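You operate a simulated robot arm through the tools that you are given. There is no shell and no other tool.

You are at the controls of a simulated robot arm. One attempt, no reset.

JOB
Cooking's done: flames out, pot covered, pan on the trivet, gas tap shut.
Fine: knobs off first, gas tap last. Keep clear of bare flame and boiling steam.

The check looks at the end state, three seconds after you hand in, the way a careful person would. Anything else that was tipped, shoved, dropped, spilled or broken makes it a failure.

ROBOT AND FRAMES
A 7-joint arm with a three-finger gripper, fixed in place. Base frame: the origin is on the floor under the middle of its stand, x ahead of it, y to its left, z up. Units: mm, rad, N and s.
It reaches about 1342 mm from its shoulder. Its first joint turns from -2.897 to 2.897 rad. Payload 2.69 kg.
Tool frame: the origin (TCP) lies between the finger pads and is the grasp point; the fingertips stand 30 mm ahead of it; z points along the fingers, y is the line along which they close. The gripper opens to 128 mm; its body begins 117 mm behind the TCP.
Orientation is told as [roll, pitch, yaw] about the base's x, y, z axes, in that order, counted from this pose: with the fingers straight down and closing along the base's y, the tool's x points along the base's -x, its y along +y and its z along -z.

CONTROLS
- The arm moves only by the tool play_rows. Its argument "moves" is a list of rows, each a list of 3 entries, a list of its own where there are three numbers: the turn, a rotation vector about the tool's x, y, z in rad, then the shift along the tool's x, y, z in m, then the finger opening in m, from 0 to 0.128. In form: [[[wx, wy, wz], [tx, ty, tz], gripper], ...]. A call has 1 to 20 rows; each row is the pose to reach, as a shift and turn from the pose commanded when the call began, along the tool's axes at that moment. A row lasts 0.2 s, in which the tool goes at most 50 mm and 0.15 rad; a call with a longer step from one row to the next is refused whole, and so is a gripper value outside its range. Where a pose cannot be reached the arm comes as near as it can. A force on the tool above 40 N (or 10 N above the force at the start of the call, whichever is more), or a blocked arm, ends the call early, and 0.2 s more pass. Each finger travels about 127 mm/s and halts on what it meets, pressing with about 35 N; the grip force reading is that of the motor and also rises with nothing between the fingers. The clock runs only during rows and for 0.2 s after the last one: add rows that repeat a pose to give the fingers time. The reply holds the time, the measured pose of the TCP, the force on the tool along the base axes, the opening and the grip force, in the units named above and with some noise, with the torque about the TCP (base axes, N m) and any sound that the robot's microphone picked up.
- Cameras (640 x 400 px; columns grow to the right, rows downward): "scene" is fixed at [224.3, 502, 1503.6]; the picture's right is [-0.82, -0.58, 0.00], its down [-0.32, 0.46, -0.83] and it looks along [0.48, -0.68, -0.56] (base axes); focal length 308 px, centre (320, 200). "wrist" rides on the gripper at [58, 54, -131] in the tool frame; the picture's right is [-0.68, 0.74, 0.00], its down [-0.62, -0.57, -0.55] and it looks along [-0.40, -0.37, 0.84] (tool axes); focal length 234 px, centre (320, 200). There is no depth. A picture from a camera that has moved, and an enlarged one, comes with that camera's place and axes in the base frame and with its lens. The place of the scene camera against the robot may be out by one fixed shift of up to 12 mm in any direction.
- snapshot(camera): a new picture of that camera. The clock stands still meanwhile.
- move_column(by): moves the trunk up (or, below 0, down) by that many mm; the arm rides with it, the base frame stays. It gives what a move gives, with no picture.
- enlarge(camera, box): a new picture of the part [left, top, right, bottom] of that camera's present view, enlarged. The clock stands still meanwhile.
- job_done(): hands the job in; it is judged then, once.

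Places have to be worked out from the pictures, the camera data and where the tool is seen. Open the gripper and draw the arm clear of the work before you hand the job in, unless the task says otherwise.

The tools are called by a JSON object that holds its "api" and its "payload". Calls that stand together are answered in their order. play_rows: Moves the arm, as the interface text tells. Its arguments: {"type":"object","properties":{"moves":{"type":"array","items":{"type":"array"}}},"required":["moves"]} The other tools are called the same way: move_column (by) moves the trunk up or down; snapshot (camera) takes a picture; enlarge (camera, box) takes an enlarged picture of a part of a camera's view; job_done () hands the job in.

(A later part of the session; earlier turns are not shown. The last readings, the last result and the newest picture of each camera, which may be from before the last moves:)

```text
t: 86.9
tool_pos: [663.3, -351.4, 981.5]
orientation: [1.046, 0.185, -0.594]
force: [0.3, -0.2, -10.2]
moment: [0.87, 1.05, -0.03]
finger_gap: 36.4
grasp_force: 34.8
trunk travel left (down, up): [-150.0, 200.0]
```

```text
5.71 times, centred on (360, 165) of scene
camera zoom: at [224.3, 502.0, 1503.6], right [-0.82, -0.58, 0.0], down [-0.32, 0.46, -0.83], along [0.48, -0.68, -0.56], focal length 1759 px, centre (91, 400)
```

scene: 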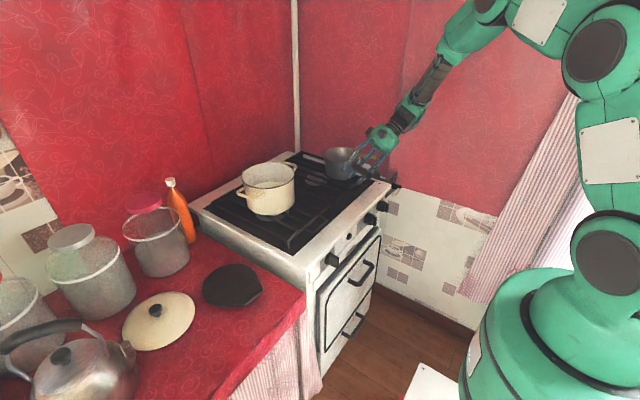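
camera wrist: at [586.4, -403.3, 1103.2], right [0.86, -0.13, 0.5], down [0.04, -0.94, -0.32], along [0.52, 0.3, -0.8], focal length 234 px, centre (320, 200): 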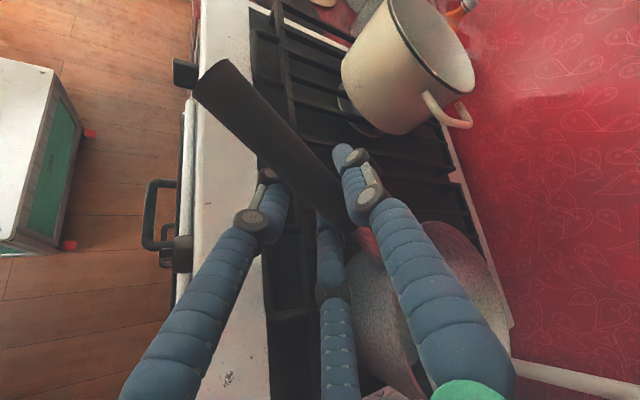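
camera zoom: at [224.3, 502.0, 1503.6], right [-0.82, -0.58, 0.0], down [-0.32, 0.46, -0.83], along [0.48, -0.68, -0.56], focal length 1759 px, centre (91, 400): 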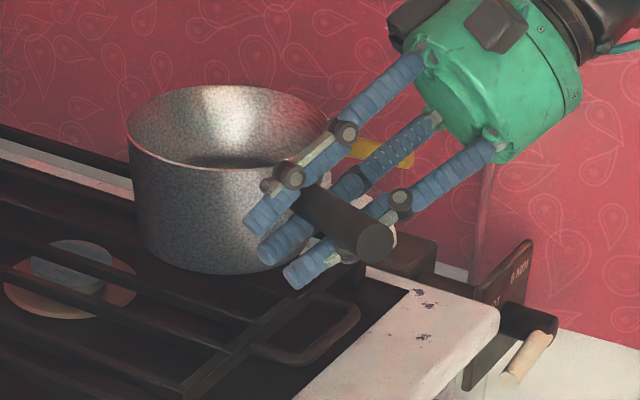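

Only a very slight creep, so I travel now, smoothly: up another 28 mm and toward the robot, pulling the pan to the front of the stove clear of the pot.

{"api": "play_rows", "payload": {"moves": [[[0, 0, 0], [0.0004, 0.0017, -0.001], 0.0], [[0, 0, 0], [0.0009, 0.0043, -0.0025], 0.0], [[0, 0, 0], [0.0017, 0.0077, -0.0044], 0.0], [[0, 0, 0], [0.0024, 0.0111, -0.0064], 0.0], [[0, 0, 0], [0.0061, 0.0136, -0.0088], 0.0], [[0, 0, 0], [0.0124, 0.015, -0.01], 0.0], [[0, 0, 0], [0.02, 0.0164, -0.0109], 0.0], [[0, 0, 0], [0.0283, 0.0165, -0.0117], 0.0], [[0, 0, 0], [0.0366, 0.0166, -0.0124], 0.0], [[0, 0, 0], [0.0452, 0.0162, -0.0119], 0.0], [[0, 0, 0], [0.0537, 0.015, -0.0109], 0.0], [[0, 0, 0], [0.0621, 0.0137, -0.01], 0.0], [[0, 0, 0], [0.0706, 0.0125, -0.009], 0.0], [[0, 0, 0], [0.079, 0.0112, -0.008], 0.0], [[0, 0, 0], [0.0875, 0.01, -0.007], 0.0], [[0, 0, 0], [0.0957, 0.0095, -0.0048], 0.0], [[0, 0, 0], [0.1017, 0.0094, -0.0026], 0.0], [[0, 0, 0], [0.1063, 0.0095, -0.0008], 0.0], [[0, 0, 0], [0.1096, 0.0096, 0.0007], 0.0], [[0, 0, 0], [0.111, 0.0096, 0.0011], 0.0]]}}

{"api": "snapshot", "payload": {"camera": "scene"}}

{"api": "enlarge", "payload": {"camera": "scene", "box": [310, 120, 430, 220]}}

```text
t: 91.1
tool_pos: [578.2, -285.2, 1008.8]
orientation: [1.045, 0.188, -0.594]
force: [0.4, 0.2, -11.0]
moment: [0.87, 1.02, 0.0]
finger_gap: 38.3
grasp_force: 35.2
trunk travel left (down, up): [-150.0, 200.0]
```

```text
taken
```

scene: 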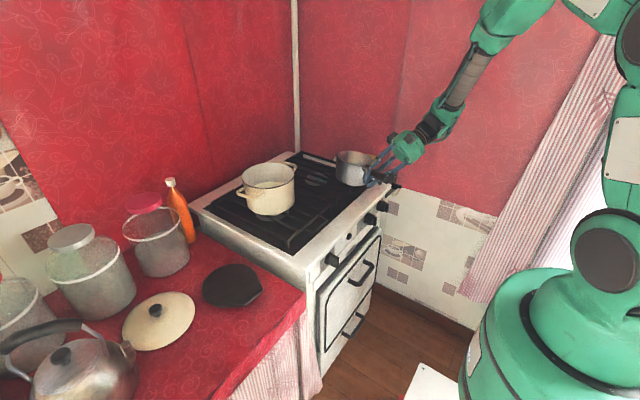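

```text
4.00 times, centred on (370, 170) of scene
camera zoom: at [224.3, 502.0, 1503.6], right [-0.82, -0.58, 0.0], down [-0.32, 0.46, -0.83], along [0.48, -0.68, -0.56], focal length 1231 px, centre (120, 320)
```

zoom: 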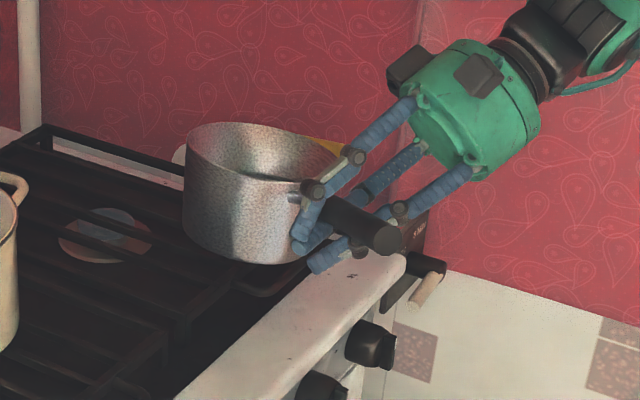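

Still holding 11 N at ~1.34 N·m, though the pan looks slightly rolled. I check it with the wrist camera.

{"api": "snapshot", "payload": {"camera": "wrist"}}

```text
taken
camera wrist: at [501.0, -337.5, 1130.3], right [0.86, -0.13, 0.5], down [0.04, -0.95, -0.32], along [0.52, 0.3, -0.8], focal length 234 px, centre (320, 200)
```

wrist: 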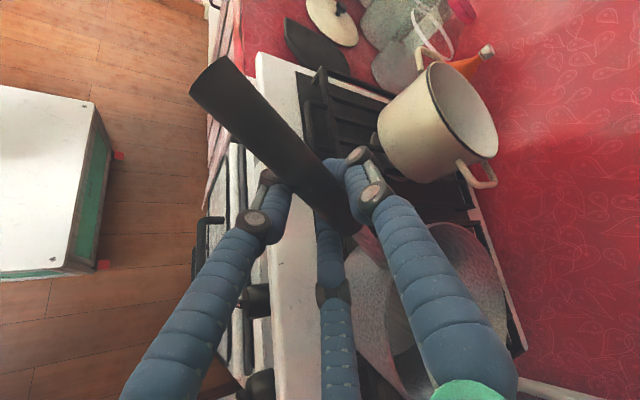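

The pan is only mildly drooped. I continue without delay: left along the stove's front, keeping the pan ~30–40 mm clear of the pot.

{"api": "play_rows", "payload": {"moves": [[[0, 0, 0], [0.0018, 0.0009, 0.0022], 0.0], [[0, 0, 0], [0.0055, 0.0026, 0.0066], 0.0], [[0, 0, 0], [0.0111, 0.0053, 0.0133], 0.0], [[0, 0, 0], [0.0184, 0.0088, 0.0221], 0.0], [[0, 0, 0], [0.027, 0.0129, 0.0324], 0.0], [[0, 0, 0], [0.0356, 0.017, 0.0427], 0.0], [[0, 0, 0], [0.0442, 0.0211, 0.053], 0.0], [[0, 0, 0], [0.0528, 0.0253, 0.0634], 0.0], [[0, 0, 0], [0.0614, 0.0294, 0.0737], 0.0], [[0, 0, 0], [0.07, 0.0335, 0.084], 0.0], [[0, 0, 0], [0.0786, 0.0376, 0.0943], 0.0], [[0, 0, 0], [0.0872, 0.0417, 0.1046], 0.0], [[0, 0, 0], [0.0959, 0.0458, 0.1149], 0.0], [[0, 0, 0], [0.1045, 0.0499, 0.1252], 0.0], [[0, 0, 0], [0.1131, 0.054, 0.1355], 0.0], [[0, 0, 0], [0.1217, 0.0581, 0.1459], 0.0], [[0, 0, 0], [0.129, 0.0617, 0.1547], 0.0], [[0, 0, 0], [0.1346, 0.0643, 0.1613], 0.0], [[0, 0, 0], [0.1382, 0.0661, 0.1657], 0.0], [[0, 0, 0], [0.1401, 0.0669, 0.1679], 0.0]]}}

{"api": "snapshot", "payload": {"camera": "scene"}}

{"api": "snapshot", "payload": {"camera": "wrist"}}

```text
t: 95.3
tool_pos: [560.3, -57.3, 1008.9]
orientation: [1.044, 0.185, -0.592]
force: [0.1, 0.0, -10.0]
moment: [0.84, 1.05, 0.01]
finger_gap: 38.8
grasp_force: 35.0
trunk travel left (down, up): [-150.0, 200.0]
```

```text
taken
```

scene: 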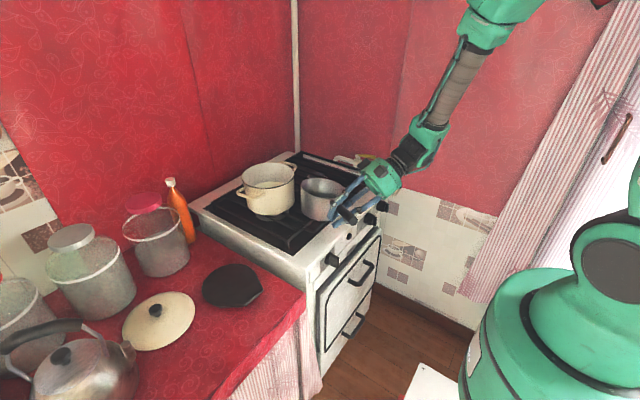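

```text
taken
camera wrist: at [482.5, -109.7, 1130.0], right [0.86, -0.13, 0.5], down [0.04, -0.95, -0.32], along [0.52, 0.3, -0.8], focal length 234 px, centre (320, 200)
```

wrist: 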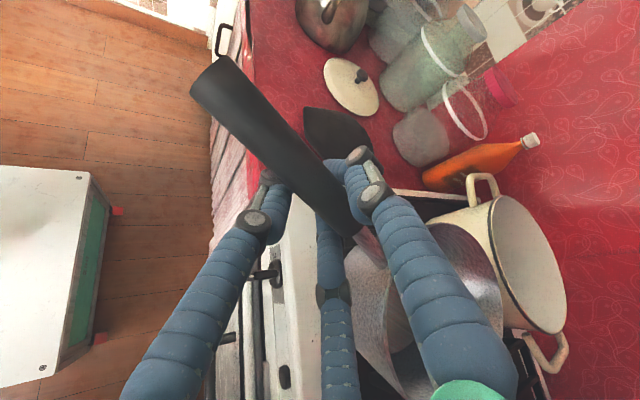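

Grip steady at 10 N. I continue toward the counter, bringing the pan past the stove's left side.

{"api": "play_rows", "payload": {"moves": [[[0, 0, 0], [0.0012, 0.001, 0.0024], 0.0], [[0, 0, 0], [0.0037, 0.0031, 0.0072], 0.0], [[0, 0, 0], [0.0074, 0.0062, 0.0143], 0.0], [[0, 0, 0], [0.0124, 0.0104, 0.0239], 0.0], [[0, 0, 0], [0.0181, 0.0152, 0.035], 0.0], [[0, 0, 0], [0.0239, 0.0201, 0.0462], 0.0], [[0, 0, 0], [0.0297, 0.0249, 0.0573], 0.0], [[0, 0, 0], [0.0355, 0.0298, 0.0685], 0.0], [[0, 0, 0], [0.0412, 0.0346, 0.0796], 0.0], [[0, 0, 0], [0.047, 0.0395, 0.0908], 0.0], [[0, 0, 0], [0.0528, 0.0443, 0.1019], 0.0], [[0, 0, 0], [0.0585, 0.0491, 0.113], 0.0], [[0, 0, 0], [0.0643, 0.054, 0.1242], 0.0], [[0, 0, 0], [0.0701, 0.0588, 0.1353], 0.0], [[0, 0, 0], [0.0759, 0.0637, 0.1465], 0.0], [[0, 0, 0], [0.0816, 0.0685, 0.1576], 0.0], [[0, 0, 0], [0.0866, 0.0727, 0.1672], 0.0], [[0, 0, 0], [0.0903, 0.0758, 0.1743], 0.0], [[0, 0, 0], [0.0928, 0.0779, 0.1791], 0.0], [[0, 0, 0], [0.094, 0.0789, 0.1815], 0.0]]}}

{"api": "snapshot", "payload": {"camera": "scene"}}

{"api": "snapshot", "payload": {"camera": "wrist"}}

```text
t: 99.5
tool_pos: [591.0, 158.6, 1003.8]
orientation: [1.044, 0.186, -0.594]
force: [0.4, 0.3, -10.2]
moment: [0.83, 1.07, 0.02]
finger_gap: 38.8
grasp_force: 34.7
trunk travel left (down, up): [-150.0, 200.0]
```

```text
taken
```

scene: 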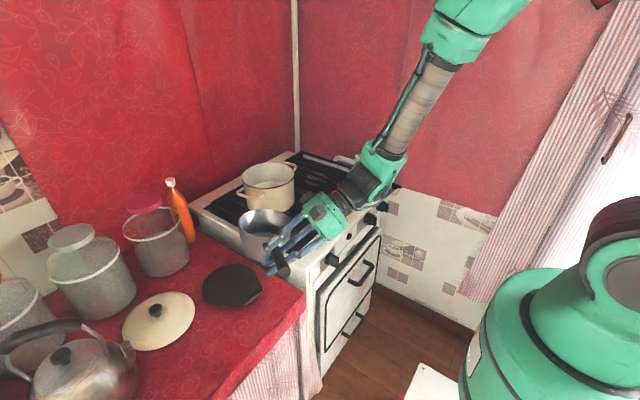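

```text
taken
camera wrist: at [512.7, 107.2, 1126.0], right [0.86, -0.13, 0.5], down [0.04, -0.95, -0.32], along [0.52, 0.3, -0.8], focal length 234 px, centre (320, 200)
```

wrist: 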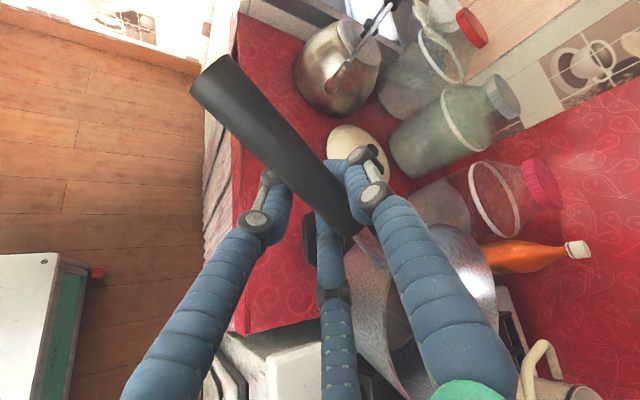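

All steady. Scene ray puts the pan centre at (703, 70), matching the plan. Next I move it by (+75, +83) mm to sit above the trivet centre.

{"api": "play_rows", "payload": {"moves": [[[0, 0, 0], [-0.0004, 0.0014, 0.0026], 0.0], [[0, 0, 0], [-0.0013, 0.0043, 0.0078], 0.0], [[0, 0, 0], [-0.0026, 0.0086, 0.0156], 0.0], [[0, 0, 0], [-0.0042, 0.0139, 0.0251], 0.0], [[0, 0, 0], [-0.0058, 0.0192, 0.0346], 0.0], [[0, 0, 0], [-0.0074, 0.0245, 0.0441], 0.0], [[0, 0, 0], [-0.009, 0.0297, 0.0536], 0.0], [[0, 0, 0], [-0.0106, 0.035, 0.0632], 0.0], [[0, 0, 0], [-0.0122, 0.0403, 0.0727], 0.0], [[0, 0, 0], [-0.0137, 0.0451, 0.0813], 0.0], [[0, 0, 0], [-0.0148, 0.0489, 0.0882], 0.0], [[0, 0, 0], [-0.0157, 0.0518, 0.0934], 0.0], [[0, 0, 0], [-0.0162, 0.0532, 0.096], 0.0], [[0, 0, 0], [-0.0163, 0.0537, 0.0969], 0.0]]}}

{"api": "snapshot", "payload": {"camera": "scene"}}

{"api": "enlarge", "payload": {"camera": "scene", "box": [150, 190, 330, 330]}}

{"api": "snapshot", "payload": {"camera": "wrist"}}

```text
t: 102.5
tool_pos: [664.0, 240.2, 999.5]
orientation: [1.044, 0.188, -0.594]
force: [-0.9, -0.3, -10.5]
moment: [0.83, 1.04, 0.0]
finger_gap: 38.9
grasp_force: 34.9
trunk travel left (down, up): [-150.0, 200.0]
```

```text
taken
```

scene: 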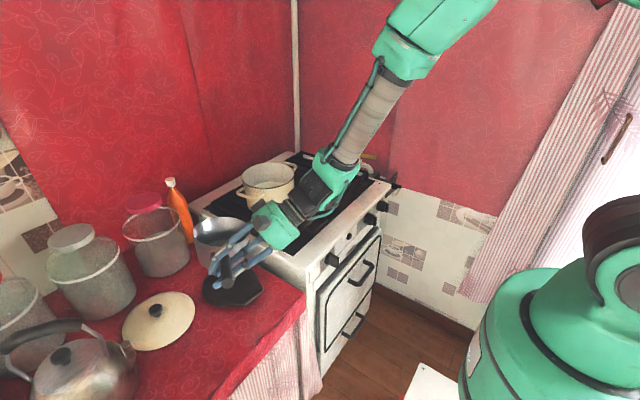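

```text
2.86 times, centred on (240, 260) of scene
camera zoom: at [224.3, 502.0, 1503.6], right [-0.82, -0.58, 0.0], down [-0.32, 0.46, -0.83], along [0.48, -0.68, -0.56], focal length 879 px, centre (549, 29)
```

zoom: 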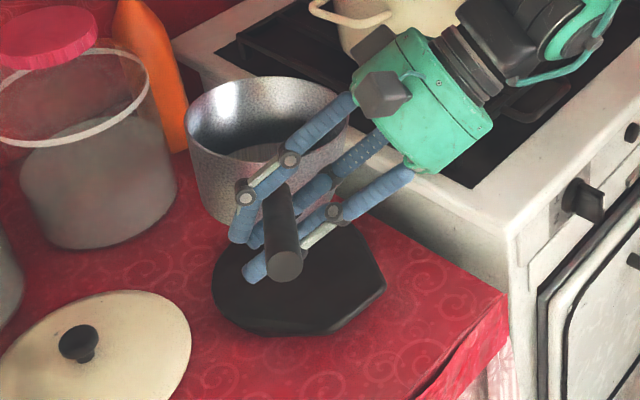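

```text
taken
camera wrist: at [586.8, 189.7, 1119.9], right [0.86, -0.13, 0.5], down [0.04, -0.95, -0.32], along [0.52, 0.3, -0.8], focal length 234 px, centre (320, 200)
```

wrist: 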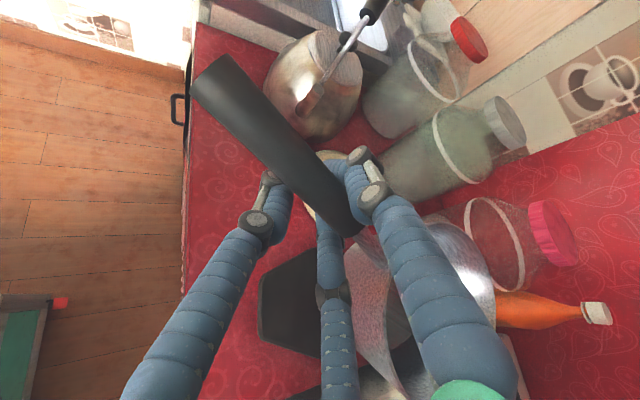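

The pan centre is at about (781, 155), right over the trivet (≈(780, 157)). I lower 80 mm smoothly.

{"api": "play_rows", "payload": {"moves": [[[0, 0, 0], [-0.0004, -0.0017, 0.001], 0.0], [[0, 0, 0], [-0.0009, -0.0043, 0.0025], 0.0], [[0, 0, 0], [-0.0017, -0.0077, 0.0044], 0.0], [[0, 0, 0], [-0.0026, -0.0119, 0.0069], 0.0], [[0, 0, 0], [-0.0037, -0.017, 0.0098], 0.0], [[0, 0, 0], [-0.0048, -0.0221, 0.0128], 0.0], [[0, 0, 0], [-0.0059, -0.0272, 0.0158], 0.0], [[0, 0, 0], [-0.007, -0.0323, 0.0187], 0.0], [[0, 0, 0], [-0.0081, -0.0374, 0.0217], 0.0], [[0, 0, 0], [-0.0092, -0.0425, 0.0246], 0.0], [[0, 0, 0], [-0.0103, -0.0476, 0.0276], 0.0], [[0, 0, 0], [-0.0114, -0.0527, 0.0305], 0.0], [[0, 0, 0], [-0.0125, -0.0578, 0.0335], 0.0], [[0, 0, 0], [-0.0134, -0.0621, 0.0359], 0.0], [[0, 0, 0], [-0.0142, -0.0655, 0.0379], 0.0], [[0, 0, 0], [-0.0147, -0.0681, 0.0394], 0.0]]}}

{"api": "enlarge", "payload": {"camera": "scene", "box": [150, 190, 330, 330]}}

{"api": "snapshot", "payload": {"camera": "wrist"}}

```text
t: 105.9
tool_pos: [664.9, 241.0, 919.5]
orientation: [1.045, 0.183, -0.595]
force: [0.0, -0.1, -11.3]
moment: [0.8, 1.08, 0.0]
finger_gap: 38.8
grasp_force: 35.1
trunk travel left (down, up): [-150.0, 200.0]
```

```text
2.86 times, centred on (240, 260) of scene
camera zoom: at [224.3, 502.0, 1503.6], right [-0.82, -0.58, 0.0], down [-0.32, 0.46, -0.83], along [0.48, -0.68, -0.56], focal length 879 px, centre (549, 29)
```

zoom: 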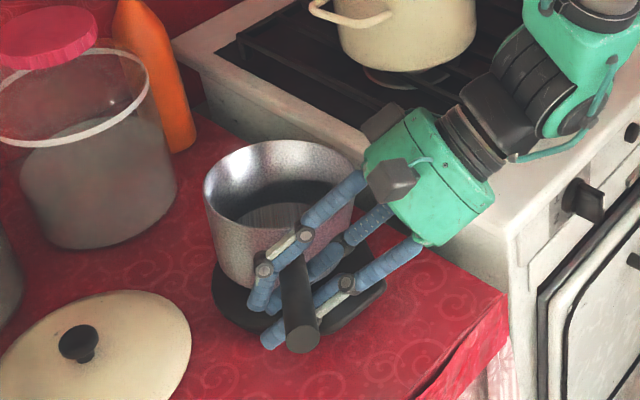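

```text
taken
camera wrist: at [587.5, 190.0, 1041.2], right [0.86, -0.13, 0.5], down [0.04, -0.95, -0.32], along [0.52, 0.3, -0.8], focal length 234 px, centre (320, 200)
```

wrist: 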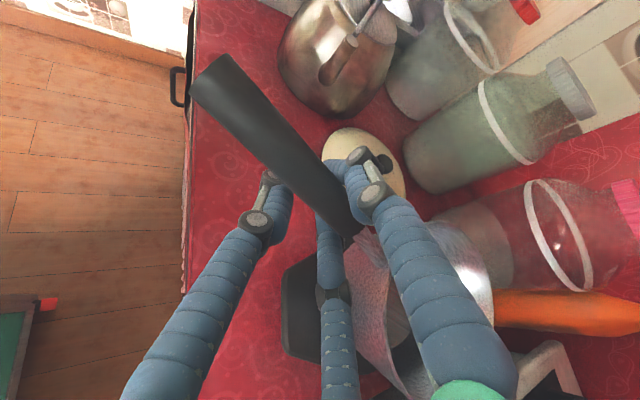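

About 35–40 mm remain. I keep lowering slowly and watch for the load coming off.

{"api": "play_rows", "payload": {"moves": [[[0, 0, 0], [-0.0004, -0.0017, 0.001], 0.0], [[0, 0, 0], [-0.0009, -0.0043, 0.0025], 0.0], [[0, 0, 0], [-0.0015, -0.0068, 0.0039], 0.0], [[0, 0, 0], [-0.002, -0.0094, 0.0054], 0.0], [[0, 0, 0], [-0.0026, -0.0119, 0.0069], 0.0], [[0, 0, 0], [-0.0031, -0.0145, 0.0084], 0.0], [[0, 0, 0], [-0.0037, -0.017, 0.0098], 0.0], [[0, 0, 0], [-0.0042, -0.0196, 0.0113], 0.0], [[0, 0, 0], [-0.0046, -0.0213, 0.0123], 0.0], [[0, 0, 0], [-0.0048, -0.0221, 0.0128], 0.0], [[0, 0, 0], [-0.0048, -0.0221, 0.0128], 0.0]]}}

{"api": "enlarge", "payload": {"camera": "scene", "box": [150, 190, 330, 330]}}

```text
t: 108.3
tool_pos: [665.1, 242.2, 892.7]
orientation: [1.046, 0.185, -0.593]
force: [-0.2, 1.2, -11.0]
moment: [0.76, 1.05, 0.02]
finger_gap: 39.0
grasp_force: 35.0
trunk travel left (down, up): [-150.0, 200.0]
```

```text
2.86 times, centred on (240, 260) of scene
camera zoom: at [224.3, 502.0, 1503.6], right [-0.82, -0.58, 0.0], down [-0.32, 0.46, -0.83], along [0.48, -0.68, -0.56], focal length 879 px, centre (549, 29)
```

zoom: 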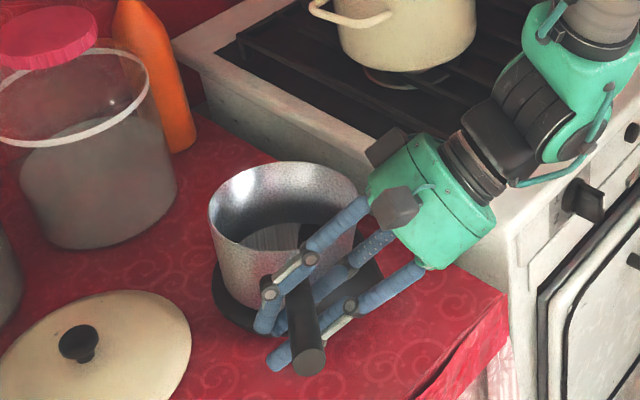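

The pan is centred over the trivet within a few millimetres and ~10–15 mm above it. I continue down in small steps until the weight comes off.

{"api": "play_rows", "payload": {"moves": [[[0, 0, 0], [-0.0003, -0.0013, 0.0007], 0.0], [[0, 0, 0], [-0.0006, -0.0026, 0.0015], 0.0], [[0, 0, 0], [-0.0009, -0.0041, 0.0024], 0.0], [[0, 0, 0], [-0.0012, -0.0057, 0.0033], 0.0], [[0, 0, 0], [-0.0015, -0.0071, 0.0041], 0.0], [[0, 0, 0], [-0.0018, -0.0085, 0.0049], 0.0], [[0, 0, 0], [-0.0018, -0.0085, 0.0049], 0.0]]}}

{"api": "enlarge", "payload": {"camera": "scene", "box": [150, 190, 330, 330]}}

```text
t: 109.9
tool_pos: [664.5, 242.2, 884.5]
orientation: [1.045, 0.184, -0.593]
force: [0.3, 6.7, 5.9]
moment: [-0.82, -0.62, 0.68]
finger_gap: 37.6
grasp_force: 35.0
trunk travel left (down, up): [-150.0, 200.0]
```

```text
2.86 times, centred on (240, 260) of scene
camera zoom: at [224.3, 502.0, 1503.6], right [-0.82, -0.58, 0.0], down [-0.32, 0.46, -0.83], along [0.48, -0.68, -0.56], focal length 879 px, centre (549, 29)
```

zoom: 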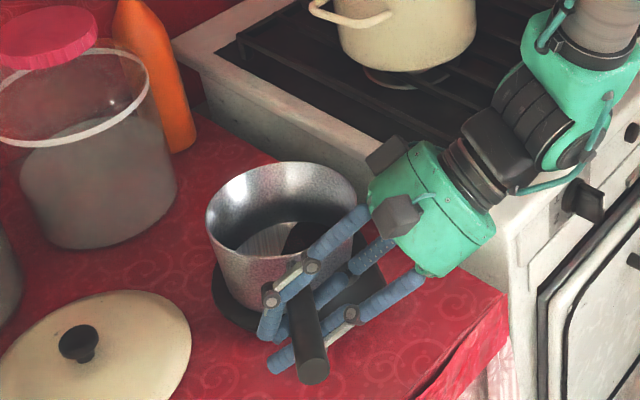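

The pan has touched down (force now +6 N upward). I open the fingers gradually to release it on the trivet.

{"api": "play_rows", "payload": {"moves": [[[0, 0, 0], [0, 0, 0], 0.02], [[0, 0, 0], [0, 0, 0], 0.03], [[0, 0, 0], [0, 0, 0], 0.036], [[0, 0, 0], [0, 0, 0], 0.04], [[0, 0, 0], [0, 0, 0], 0.045], [[0, 0, 0], [0, 0, 0], 0.052], [[0, 0, 0], [0, 0, 0], 0.06], [[0, 0, 0], [0, 0, 0], 0.068], [[0, 0, 0], [0, 0, 0], 0.068]]}}

{"api": "enlarge", "payload": {"camera": "scene", "box": [150, 190, 330, 330]}}

{"api": "snapshot", "payload": {"camera": "wrist"}}

```text
t: 111.9
tool_pos: [664.4, 242.6, 882.3]
orientation: [1.046, 0.184, -0.592]
force: [0.9, -0.5, 0.6]
moment: [-0.03, 0.0, 0.04]
finger_gap: 67.9
grasp_force: 0.1
trunk travel left (down, up): [-150.0, 200.0]
```

```text
2.86 times, centred on (240, 260) of scene
camera zoom: at [224.3, 502.0, 1503.6], right [-0.82, -0.58, 0.0], down [-0.32, 0.46, -0.83], along [0.48, -0.68, -0.56], focal length 879 px, centre (549, 29)
```

zoom: 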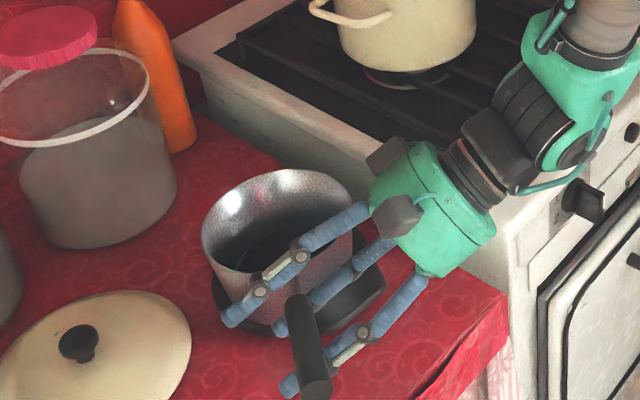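

```text
taken
camera wrist: at [586.9, 190.9, 1005.1], right [0.86, -0.13, 0.5], down [0.04, -0.95, -0.32], along [0.52, 0.3, -0.8], focal length 234 px, centre (320, 200)
```

wrist: 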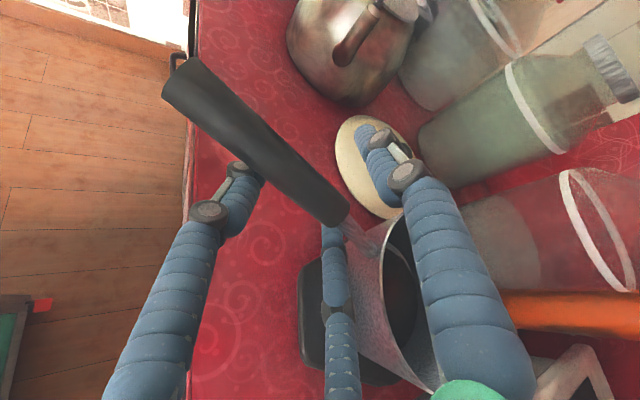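

Released. The pan looks slightly tilted in this view, so I zoom in on it before moving the fingers away.

{"api": "enlarge", "payload": {"camera": "scene", "box": [195, 230, 275, 320]}}

{"api": "enlarge", "payload": {"camera": "wrist", "box": [280, 180, 460, 400]}}

```text
4.44 times, centred on (235, 275) of scene
camera zoom: at [224.3, 502.0, 1503.6], right [-0.82, -0.58, 0.0], down [-0.32, 0.46, -0.83], along [0.48, -0.68, -0.56], focal length 1368 px, centre (698, -133)
```

zoom: 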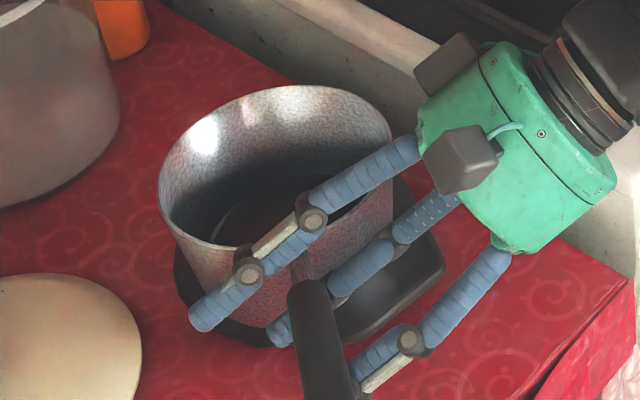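

```text
1.82 times, centred on (370, 290) of wrist
camera zoom: at [586.9, 190.9, 1005.1], right [0.86, -0.13, 0.5], down [0.04, -0.95, -0.32], along [0.52, 0.3, -0.8], focal length 426 px, centre (229, 36)
```

zoom: 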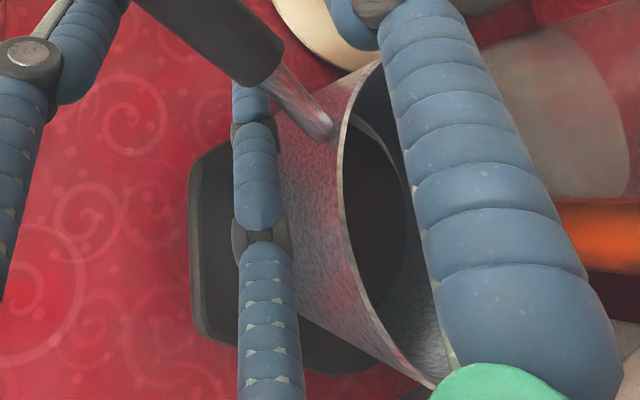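

The apparent tilt matches the camera perspective (same as the jar rims); forces are zero, so the pan stands free on the trivet. I open a little more and back straight out along the finger direction.

{"api": "play_rows", "payload": {"moves": [[[0, 0, 0], [0, 0, 0], 0.076], [[0, 0, 0], [0, 0, -0.006], 0.076], [[0, 0, 0], [0, 0, -0.016], 0.076], [[0, 0, 0], [0, 0, -0.03], 0.076], [[0, 0, 0], [0, 0, -0.046], 0.076], [[0, 0, 0], [0, 0, -0.064], 0.076], [[0, 0, 0], [0, 0, -0.084], 0.076], [[0, 0, 0], [0, 0, -0.104], 0.076], [[0, 0, 0], [0, 0, -0.12], 0.076]]}}

{"api": "snapshot", "payload": {"camera": "scene"}}

{"api": "enlarge", "payload": {"camera": "scene", "box": [170, 210, 310, 330]}}

{"api": "snapshot", "payload": {"camera": "wrist"}}

```text
t: 113.9
tool_pos: [616.6, 148.0, 942.3]
orientation: [1.045, 0.185, -0.591]
force: [0.0, -0.4, -0.8]
moment: [-0.01, -0.01, 0.01]
finger_gap: 76.1
grasp_force: 0.0
trunk travel left (down, up): [-150.0, 200.0]
```

```text
taken
```

scene: 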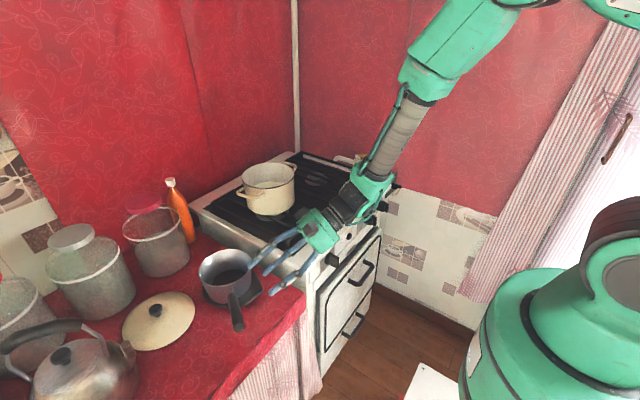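

```text
3.33 times, centred on (240, 270) of scene
camera zoom: at [224.3, 502.0, 1503.6], right [-0.82, -0.58, 0.0], down [-0.32, 0.46, -0.83], along [0.48, -0.68, -0.56], focal length 1026 px, centre (587, -33)
```

zoom: 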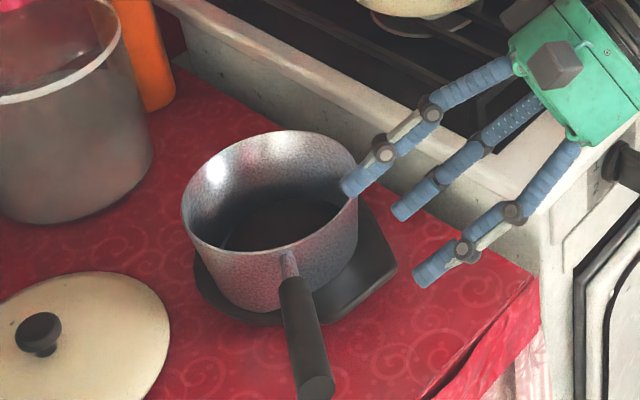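

```text
taken
camera wrist: at [539.6, 97.4, 1063.9], right [0.86, -0.13, 0.5], down [0.04, -0.95, -0.32], along [0.52, 0.3, -0.8], focal length 234 px, centre (320, 200)
```

wrist: 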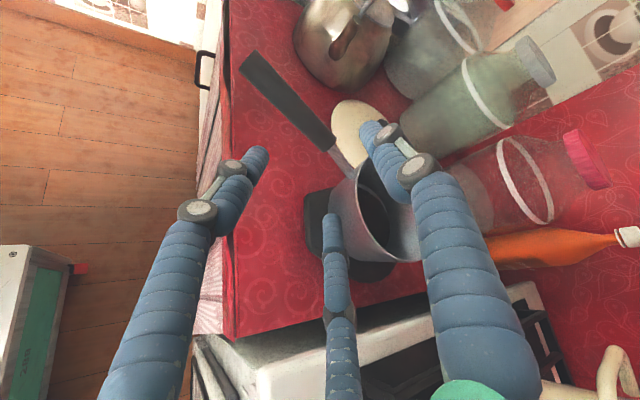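

The pan stands flat on the trivet, handle clear. Now I bring the tool upright again while rising, then go for the lid.

{"api": "play_rows", "payload": {"moves": [[[0.1159, -0.0186, -0.0107], [0.003, 0.0132, -0.0118], 0.09], [[0.2318, -0.0373, -0.0215], [0.0059, 0.0264, -0.0235], 0.1], [[0.3477, -0.0559, -0.0322], [0.0089, 0.0396, -0.0353], 0.11], [[0.4636, -0.0745, -0.043], [0.0119, 0.0528, -0.047], 0.12], [[0.5794, -0.0932, -0.0537], [0.0148, 0.0659, -0.0588], 0.128], [[0.6953, -0.1118, -0.0645], [0.0178, 0.0791, -0.0705], 0.128], [[0.8112, -0.1304, -0.0752], [0.0208, 0.0923, -0.0823], 0.128], [[0.9271, -0.1491, -0.086], [0.0237, 0.1055, -0.094], 0.128], [[1.043, -0.1677, -0.0967], [0.0267, 0.1187, -0.1058], 0.128], [[1.043, -0.1677, -0.0967], [0.0267, 0.1187, -0.1058], 0.128]]}}

{"api": "snapshot", "payload": {"camera": "wrist"}}

{"api": "enlarge", "payload": {"camera": "scene", "box": [220, 130, 400, 240]}}

```text
t: 116.1
tool_pos: [598.5, 123.2, 1101.8]
orientation: [-0.003, -0.001, -0.593]
force: [0.2, -0.5, -0.5]
moment: [-0.02, 0.02, 0.03]
finger_gap: 128.1
grasp_force: 0.0
trunk travel left (down, up): [-150.0, 200.0]
```

```text
taken
camera wrist: at [582.3, 199.0, 1232.6], right [0.97, 0.23, 0.0], down [0.2, -0.81, 0.55], along [0.13, -0.54, -0.83], focal length 234 px, centre (320, 200)
```

wrist: 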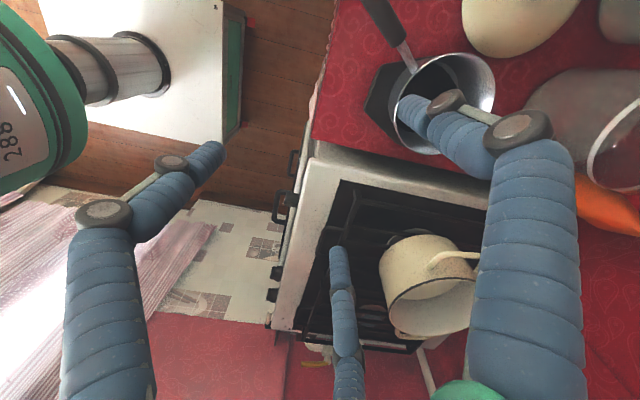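

```text
3.56 times, centred on (310, 185) of scene
camera zoom: at [224.3, 502.0, 1503.6], right [-0.82, -0.58, 0.0], down [-0.32, 0.46, -0.83], along [0.48, -0.68, -0.56], focal length 1094 px, centre (356, 253)
```

zoom: 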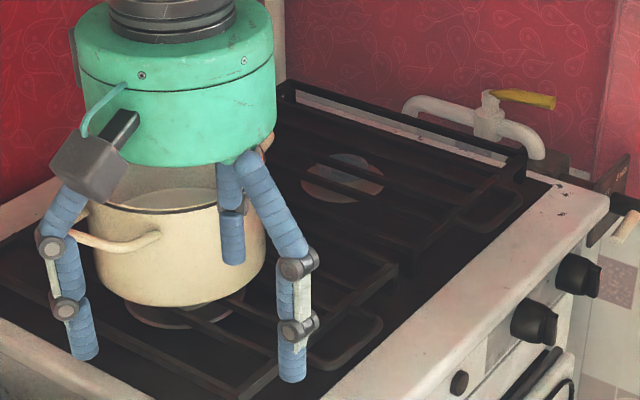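

The stove is clear now except for the pot. I move over the lid (hover at about (853, 336, 1010), yaw 0) to align with its knob.

{"api": "play_rows", "payload": {"moves": [[[0, 0, -0.066], [-0.0102, 0.0354, 0.0102], 0.12], [[0, 0, -0.132], [-0.0204, 0.0708, 0.0204], 0.11], [[0, 0, -0.198], [-0.0307, 0.1063, 0.0307], 0.1], [[0, 0, -0.264], [-0.0409, 0.1417, 0.0409], 0.09], [[0, 0, -0.33], [-0.0511, 0.1771, 0.0511], 0.08], [[0, 0, -0.395], [-0.0613, 0.2125, 0.0613], 0.08], [[0, 0, -0.461], [-0.0716, 0.248, 0.0716], 0.08], [[0, 0, -0.527], [-0.0818, 0.2834, 0.0818], 0.08], [[0, 0, -0.593], [-0.092, 0.3188, 0.092], 0.08], [[0, 0, -0.593], [-0.092, 0.3188, 0.092], 0.08]]}}

{"api": "snapshot", "payload": {"camera": "wrist"}}

{"api": "enlarge", "payload": {"camera": "scene", "box": [80, 180, 280, 370]}}

```text
t: 118.3
tool_pos: [852.1, 338.7, 1008.5]
orientation: [-0.002, 0.001, -0.001]
force: [0.5, -0.1, -0.6]
moment: [-0.01, 0.04, 0.02]
finger_gap: 80.1
grasp_force: 0.0
trunk travel left (down, up): [-150.0, 200.0]
```

```text
taken
camera wrist: at [794.7, 391.1, 1139.9], right [0.68, 0.74, 0.0], down [0.62, -0.56, 0.55], along [0.4, -0.37, -0.84], focal length 234 px, centre (320, 200)
```

wrist: 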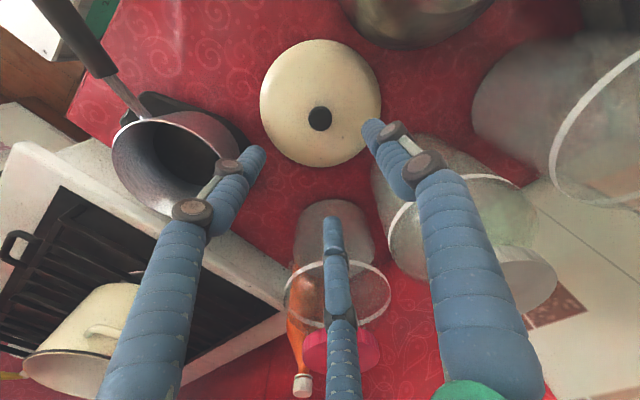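

```text
2.11 times, centred on (180, 275) of scene
camera zoom: at [224.3, 502.0, 1503.6], right [-0.82, -0.58, 0.0], down [-0.32, 0.46, -0.83], along [0.48, -0.68, -0.56], focal length 648 px, centre (615, 42)
```

zoom: 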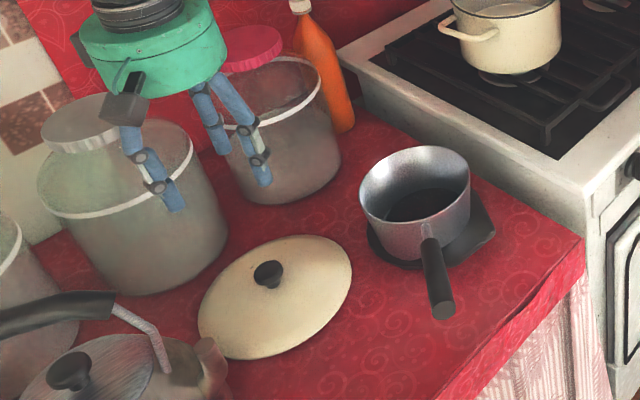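

The knob projects exactly under the TCP (lateral error <1 mm), head at z ≈ 820. I descend to z 850, then creep lower watching for contact.

{"api": "play_rows", "payload": {"moves": [[[0, 0, 0], [0, -0.001, 0.02], 0.08], [[0, 0, 0], [0, -0.001, 0.05], 0.08], [[0, 0, 0], [0, -0.001, 0.085], 0.08], [[0, 0, 0], [0, -0.001, 0.12], 0.08], [[0, 0, 0], [0, -0.001, 0.145], 0.08], [[0, 0, 0], [0, -0.001, 0.158], 0.08], [[0, 0, 0], [0, -0.001, 0.158], 0.08]]}}

{"api": "snapshot", "payload": {"camera": "wrist"}}

{"api": "enlarge", "payload": {"camera": "scene", "box": [80, 220, 240, 360]}}

```text
t: 119.9
tool_pos: [855.0, 335.2, 848.3]
orientation: [-0.002, 0.002, 0.0]
force: [0.2, 0.2, -0.1]
moment: [-0.03, 0.0, -0.01]
finger_gap: 80.0
grasp_force: 0.1
trunk travel left (down, up): [-150.0, 200.0]
```

```text
taken
camera wrist: at [797.8, 389.2, 980.7], right [0.68, 0.74, 0.0], down [0.62, -0.57, 0.55], along [0.4, -0.37, -0.84], focal length 234 px, centre (320, 200)
```

wrist: 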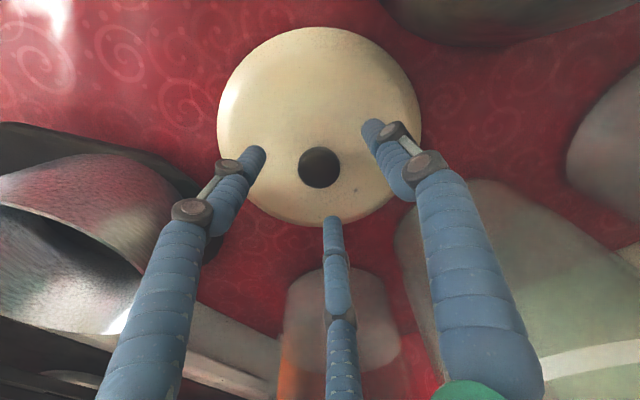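

```text
2.86 times, centred on (160, 290) of scene
camera zoom: at [224.3, 502.0, 1503.6], right [-0.82, -0.58, 0.0], down [-0.32, 0.46, -0.83], along [0.48, -0.68, -0.56], focal length 879 px, centre (777, -57)
```

zoom: 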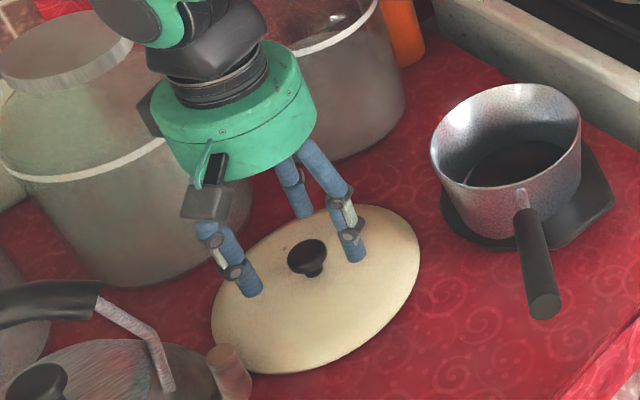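

Two-view fix: knob head centre (851, 338, 823). I correct by (-3.6, +2.8) mm and creep down to z ≈ 831, watching the force.

{"api": "play_rows", "payload": {"moves": [[[0, 0, 0], [0.0036, 0.0028, 0.0], 0.08], [[0, 0, 0], [0.0036, 0.0028, 0.005], 0.08], [[0, 0, 0], [0.0036, 0.0028, 0.01], 0.08], [[0, 0, 0], [0.0036, 0.0028, 0.014], 0.08], [[0, 0, 0], [0.0036, 0.0028, 0.017], 0.08], [[0, 0, 0], [0.0036, 0.0028, 0.017], 0.08]]}}

{"api": "enlarge", "payload": {"camera": "wrist", "box": [210, 100, 430, 280]}}

{"api": "enlarge", "payload": {"camera": "scene", "box": [110, 260, 210, 350]}}

```text
t: 121.3
tool_pos: [852.2, 336.2, 833.7]
orientation: [-0.003, 0.001, 0.0]
force: [-1.4, -0.7, -0.4]
moment: [0.0, -0.01, 0.0]
finger_gap: 80.1
grasp_force: 0.0
trunk travel left (down, up): [-150.0, 200.0]
```

```text
2.22 times, centred on (320, 190) of wrist
camera zoom: at [794.4, 389.7, 964.3], right [0.68, 0.74, 0.0], down [0.62, -0.57, 0.55], along [0.4, -0.37, -0.84], focal length 520 px, centre (320, 222)
```

zoom: 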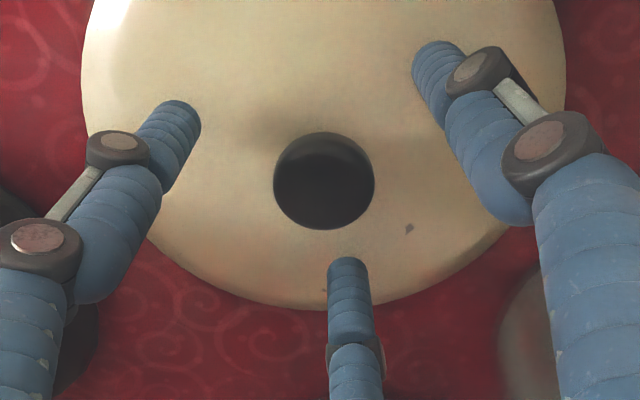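

```text
4.44 times, centred on (160, 305) of scene
camera zoom: at [224.3, 502.0, 1503.6], right [-0.82, -0.58, 0.0], down [-0.32, 0.46, -0.83], along [0.48, -0.68, -0.56], focal length 1368 px, centre (1031, -267)
```

zoom: 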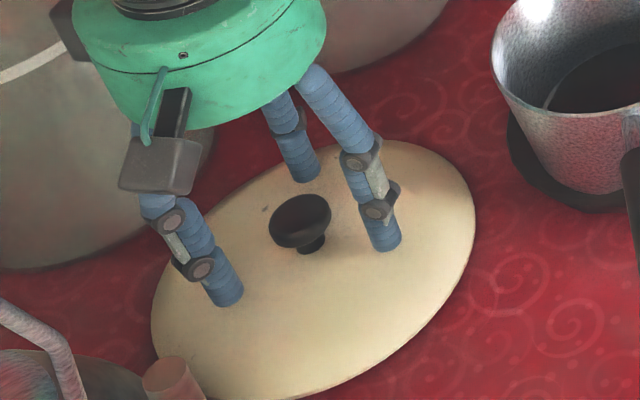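

The fingertips surround the knob just above the lid surface. I close slowly onto the knob.

{"api": "play_rows", "payload": {"moves": [[[0, 0, 0], [0, 0.001, 0.002], 0.07], [[0, 0, 0], [0, 0.001, 0.002], 0.06], [[0, 0, 0], [0, 0.001, 0.002], 0.05], [[0, 0, 0], [0, 0.001, 0.002], 0.042], [[0, 0, 0], [0, 0.001, 0.002], 0.036], [[0, 0, 0], [0, 0.001, 0.002], 0.03], [[0, 0, 0], [0, 0.001, 0.002], 0.024], [[0, 0, 0], [0, 0.001, 0.002], 0.015], [[0, 0, 0], [0, 0.001, 0.002], 0.0], [[0, 0, 0], [0, 0.001, 0.002], 0.0], [[0, 0, 0], [0, 0.001, 0.002], 0.0]]}}

{"api": "enlarge", "payload": {"camera": "scene", "box": [110, 260, 210, 350]}}

{"api": "snapshot", "payload": {"camera": "wrist"}}

```text
t: 123.7
tool_pos: [851.5, 337.1, 831.2]
orientation: [-0.002, 0.001, 0.001]
force: [0.6, 1.1, 0.6]
moment: [-0.05, -0.04, 0.02]
finger_gap: 29.4
grasp_force: 34.8
trunk travel left (down, up): [-150.0, 200.0]
```

```text
4.44 times, centred on (160, 305) of scene
camera zoom: at [224.3, 502.0, 1503.6], right [-0.82, -0.58, 0.0], down [-0.32, 0.46, -0.83], along [0.48, -0.68, -0.56], focal length 1368 px, centre (1031, -267)
```

zoom: 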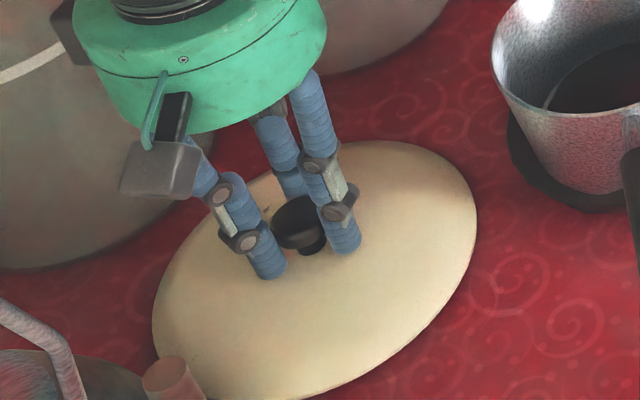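

```text
taken
camera wrist: at [794.2, 390.4, 962.1], right [0.68, 0.74, 0.0], down [0.62, -0.57, 0.55], along [0.4, -0.37, -0.84], focal length 234 px, centre (320, 200)
```

wrist: 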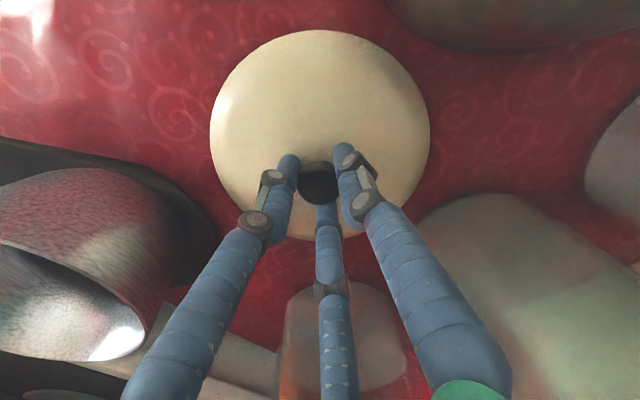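

The knob is gripped (gap 29.4 mm, 35 N). I test-lift the lid 20 mm.

{"api": "play_rows", "payload": {"moves": [[[0, 0, 0], [0, 0, -0.002], 0.0], [[0, 0, 0], [0, 0, -0.005], 0.0], [[0, 0, 0], [0, 0, -0.009], 0.0], [[0, 0, 0], [0, 0, -0.013], 0.0], [[0, 0, 0], [0, 0, -0.017], 0.0], [[0, 0, 0], [0, 0, -0.02], 0.0], [[0, 0, 0], [0, 0, -0.02], 0.0], [[0, 0, 0], [0, 0, -0.02], 0.0]]}}

{"api": "enlarge", "payload": {"camera": "scene", "box": [100, 240, 220, 360]}}

```text
t: 125.5
tool_pos: [850.8, 337.3, 851.6]
orientation: [-0.001, 0.001, 0.001]
force: [-0.2, 0.2, -0.2]
moment: [-0.02, 0.01, -0.04]
finger_gap: 29.8
grasp_force: 35.2
trunk travel left (down, up): [-150.0, 200.0]
```

```text
3.33 times, centred on (160, 300) of scene
camera zoom: at [224.3, 502.0, 1503.6], right [-0.82, -0.58, 0.0], down [-0.32, 0.46, -0.83], along [0.48, -0.68, -0.56], focal length 1026 px, centre (853, -133)
```

zoom: 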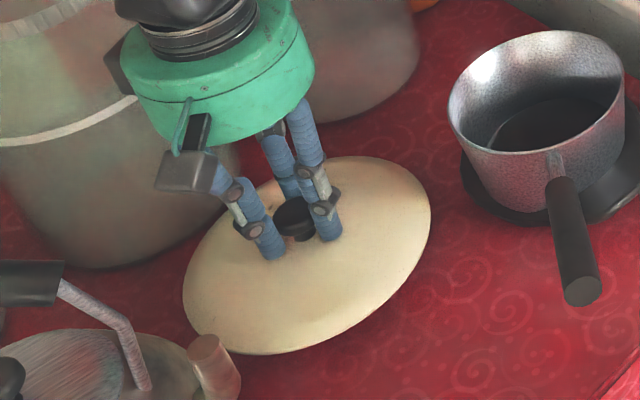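

The lid came up with the gripper (it's light). I raise it to travel height, well above the pot rim.

{"api": "play_rows", "payload": {"moves": [[[0, 0, 0], [0, 0, -0.008], 0.0], [[0, 0, 0], [0, 0, -0.024], 0.0], [[0, 0, 0], [0, 0, -0.046], 0.0], [[0, 0, 0], [0, 0, -0.072], 0.0], [[0, 0, 0], [0, 0, -0.1], 0.0], [[0, 0, 0], [0, 0, -0.128], 0.0], [[0, 0, 0], [0, 0, -0.156], 0.0], [[0, 0, 0], [0, 0, -0.184], 0.0], [[0, 0, 0], [0, 0, -0.21], 0.0], [[0, 0, 0], [0, 0, -0.23], 0.0], [[0, 0, 0], [0, 0, -0.243], 0.0], [[0, 0, 0], [0, 0, -0.247], 0.0], [[0, 0, 0], [0, 0, -0.247], 0.0]]}}

{"api": "snapshot", "payload": {"camera": "scene"}}

{"api": "snapshot", "payload": {"camera": "wrist"}}

{"api": "enlarge", "payload": {"camera": "scene", "box": [220, 130, 330, 230]}}

```text
t: 128.3
tool_pos: [850.1, 338.8, 1097.9]
orientation: [-0.001, 0.002, 0.0]
force: [0.1, 0.0, -0.4]
moment: [-0.03, -0.01, 0.02]
finger_gap: 29.5
grasp_force: 34.4
trunk travel left (down, up): [-150.0, 200.0]
```

```text
taken
```

scene: 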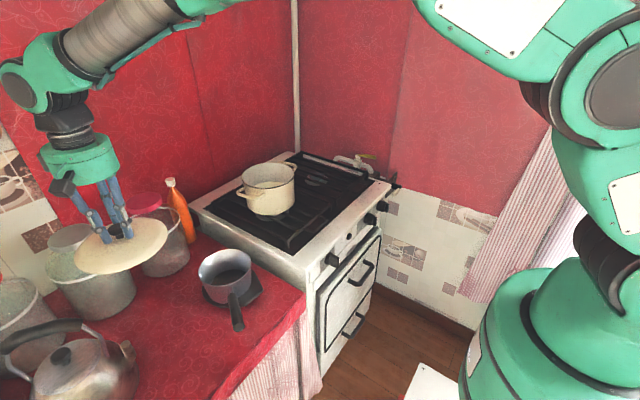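

```text
taken
camera wrist: at [793.9, 392.0, 1229.9], right [0.68, 0.74, 0.0], down [0.62, -0.57, 0.55], along [0.4, -0.37, -0.84], focal length 234 px, centre (320, 200)
```

wrist: 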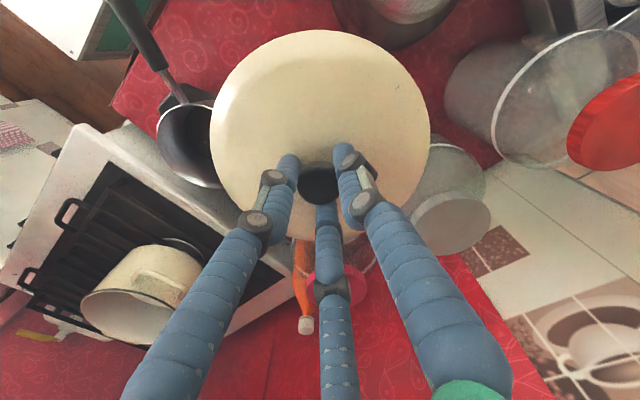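

```text
4.00 times, centred on (275, 180) of scene
camera zoom: at [224.3, 502.0, 1503.6], right [-0.82, -0.58, 0.0], down [-0.32, 0.46, -0.83], along [0.48, -0.68, -0.56], focal length 1231 px, centre (500, 280)
```

zoom: 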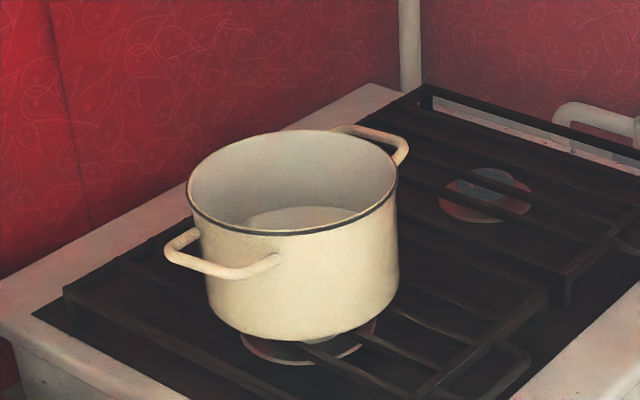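

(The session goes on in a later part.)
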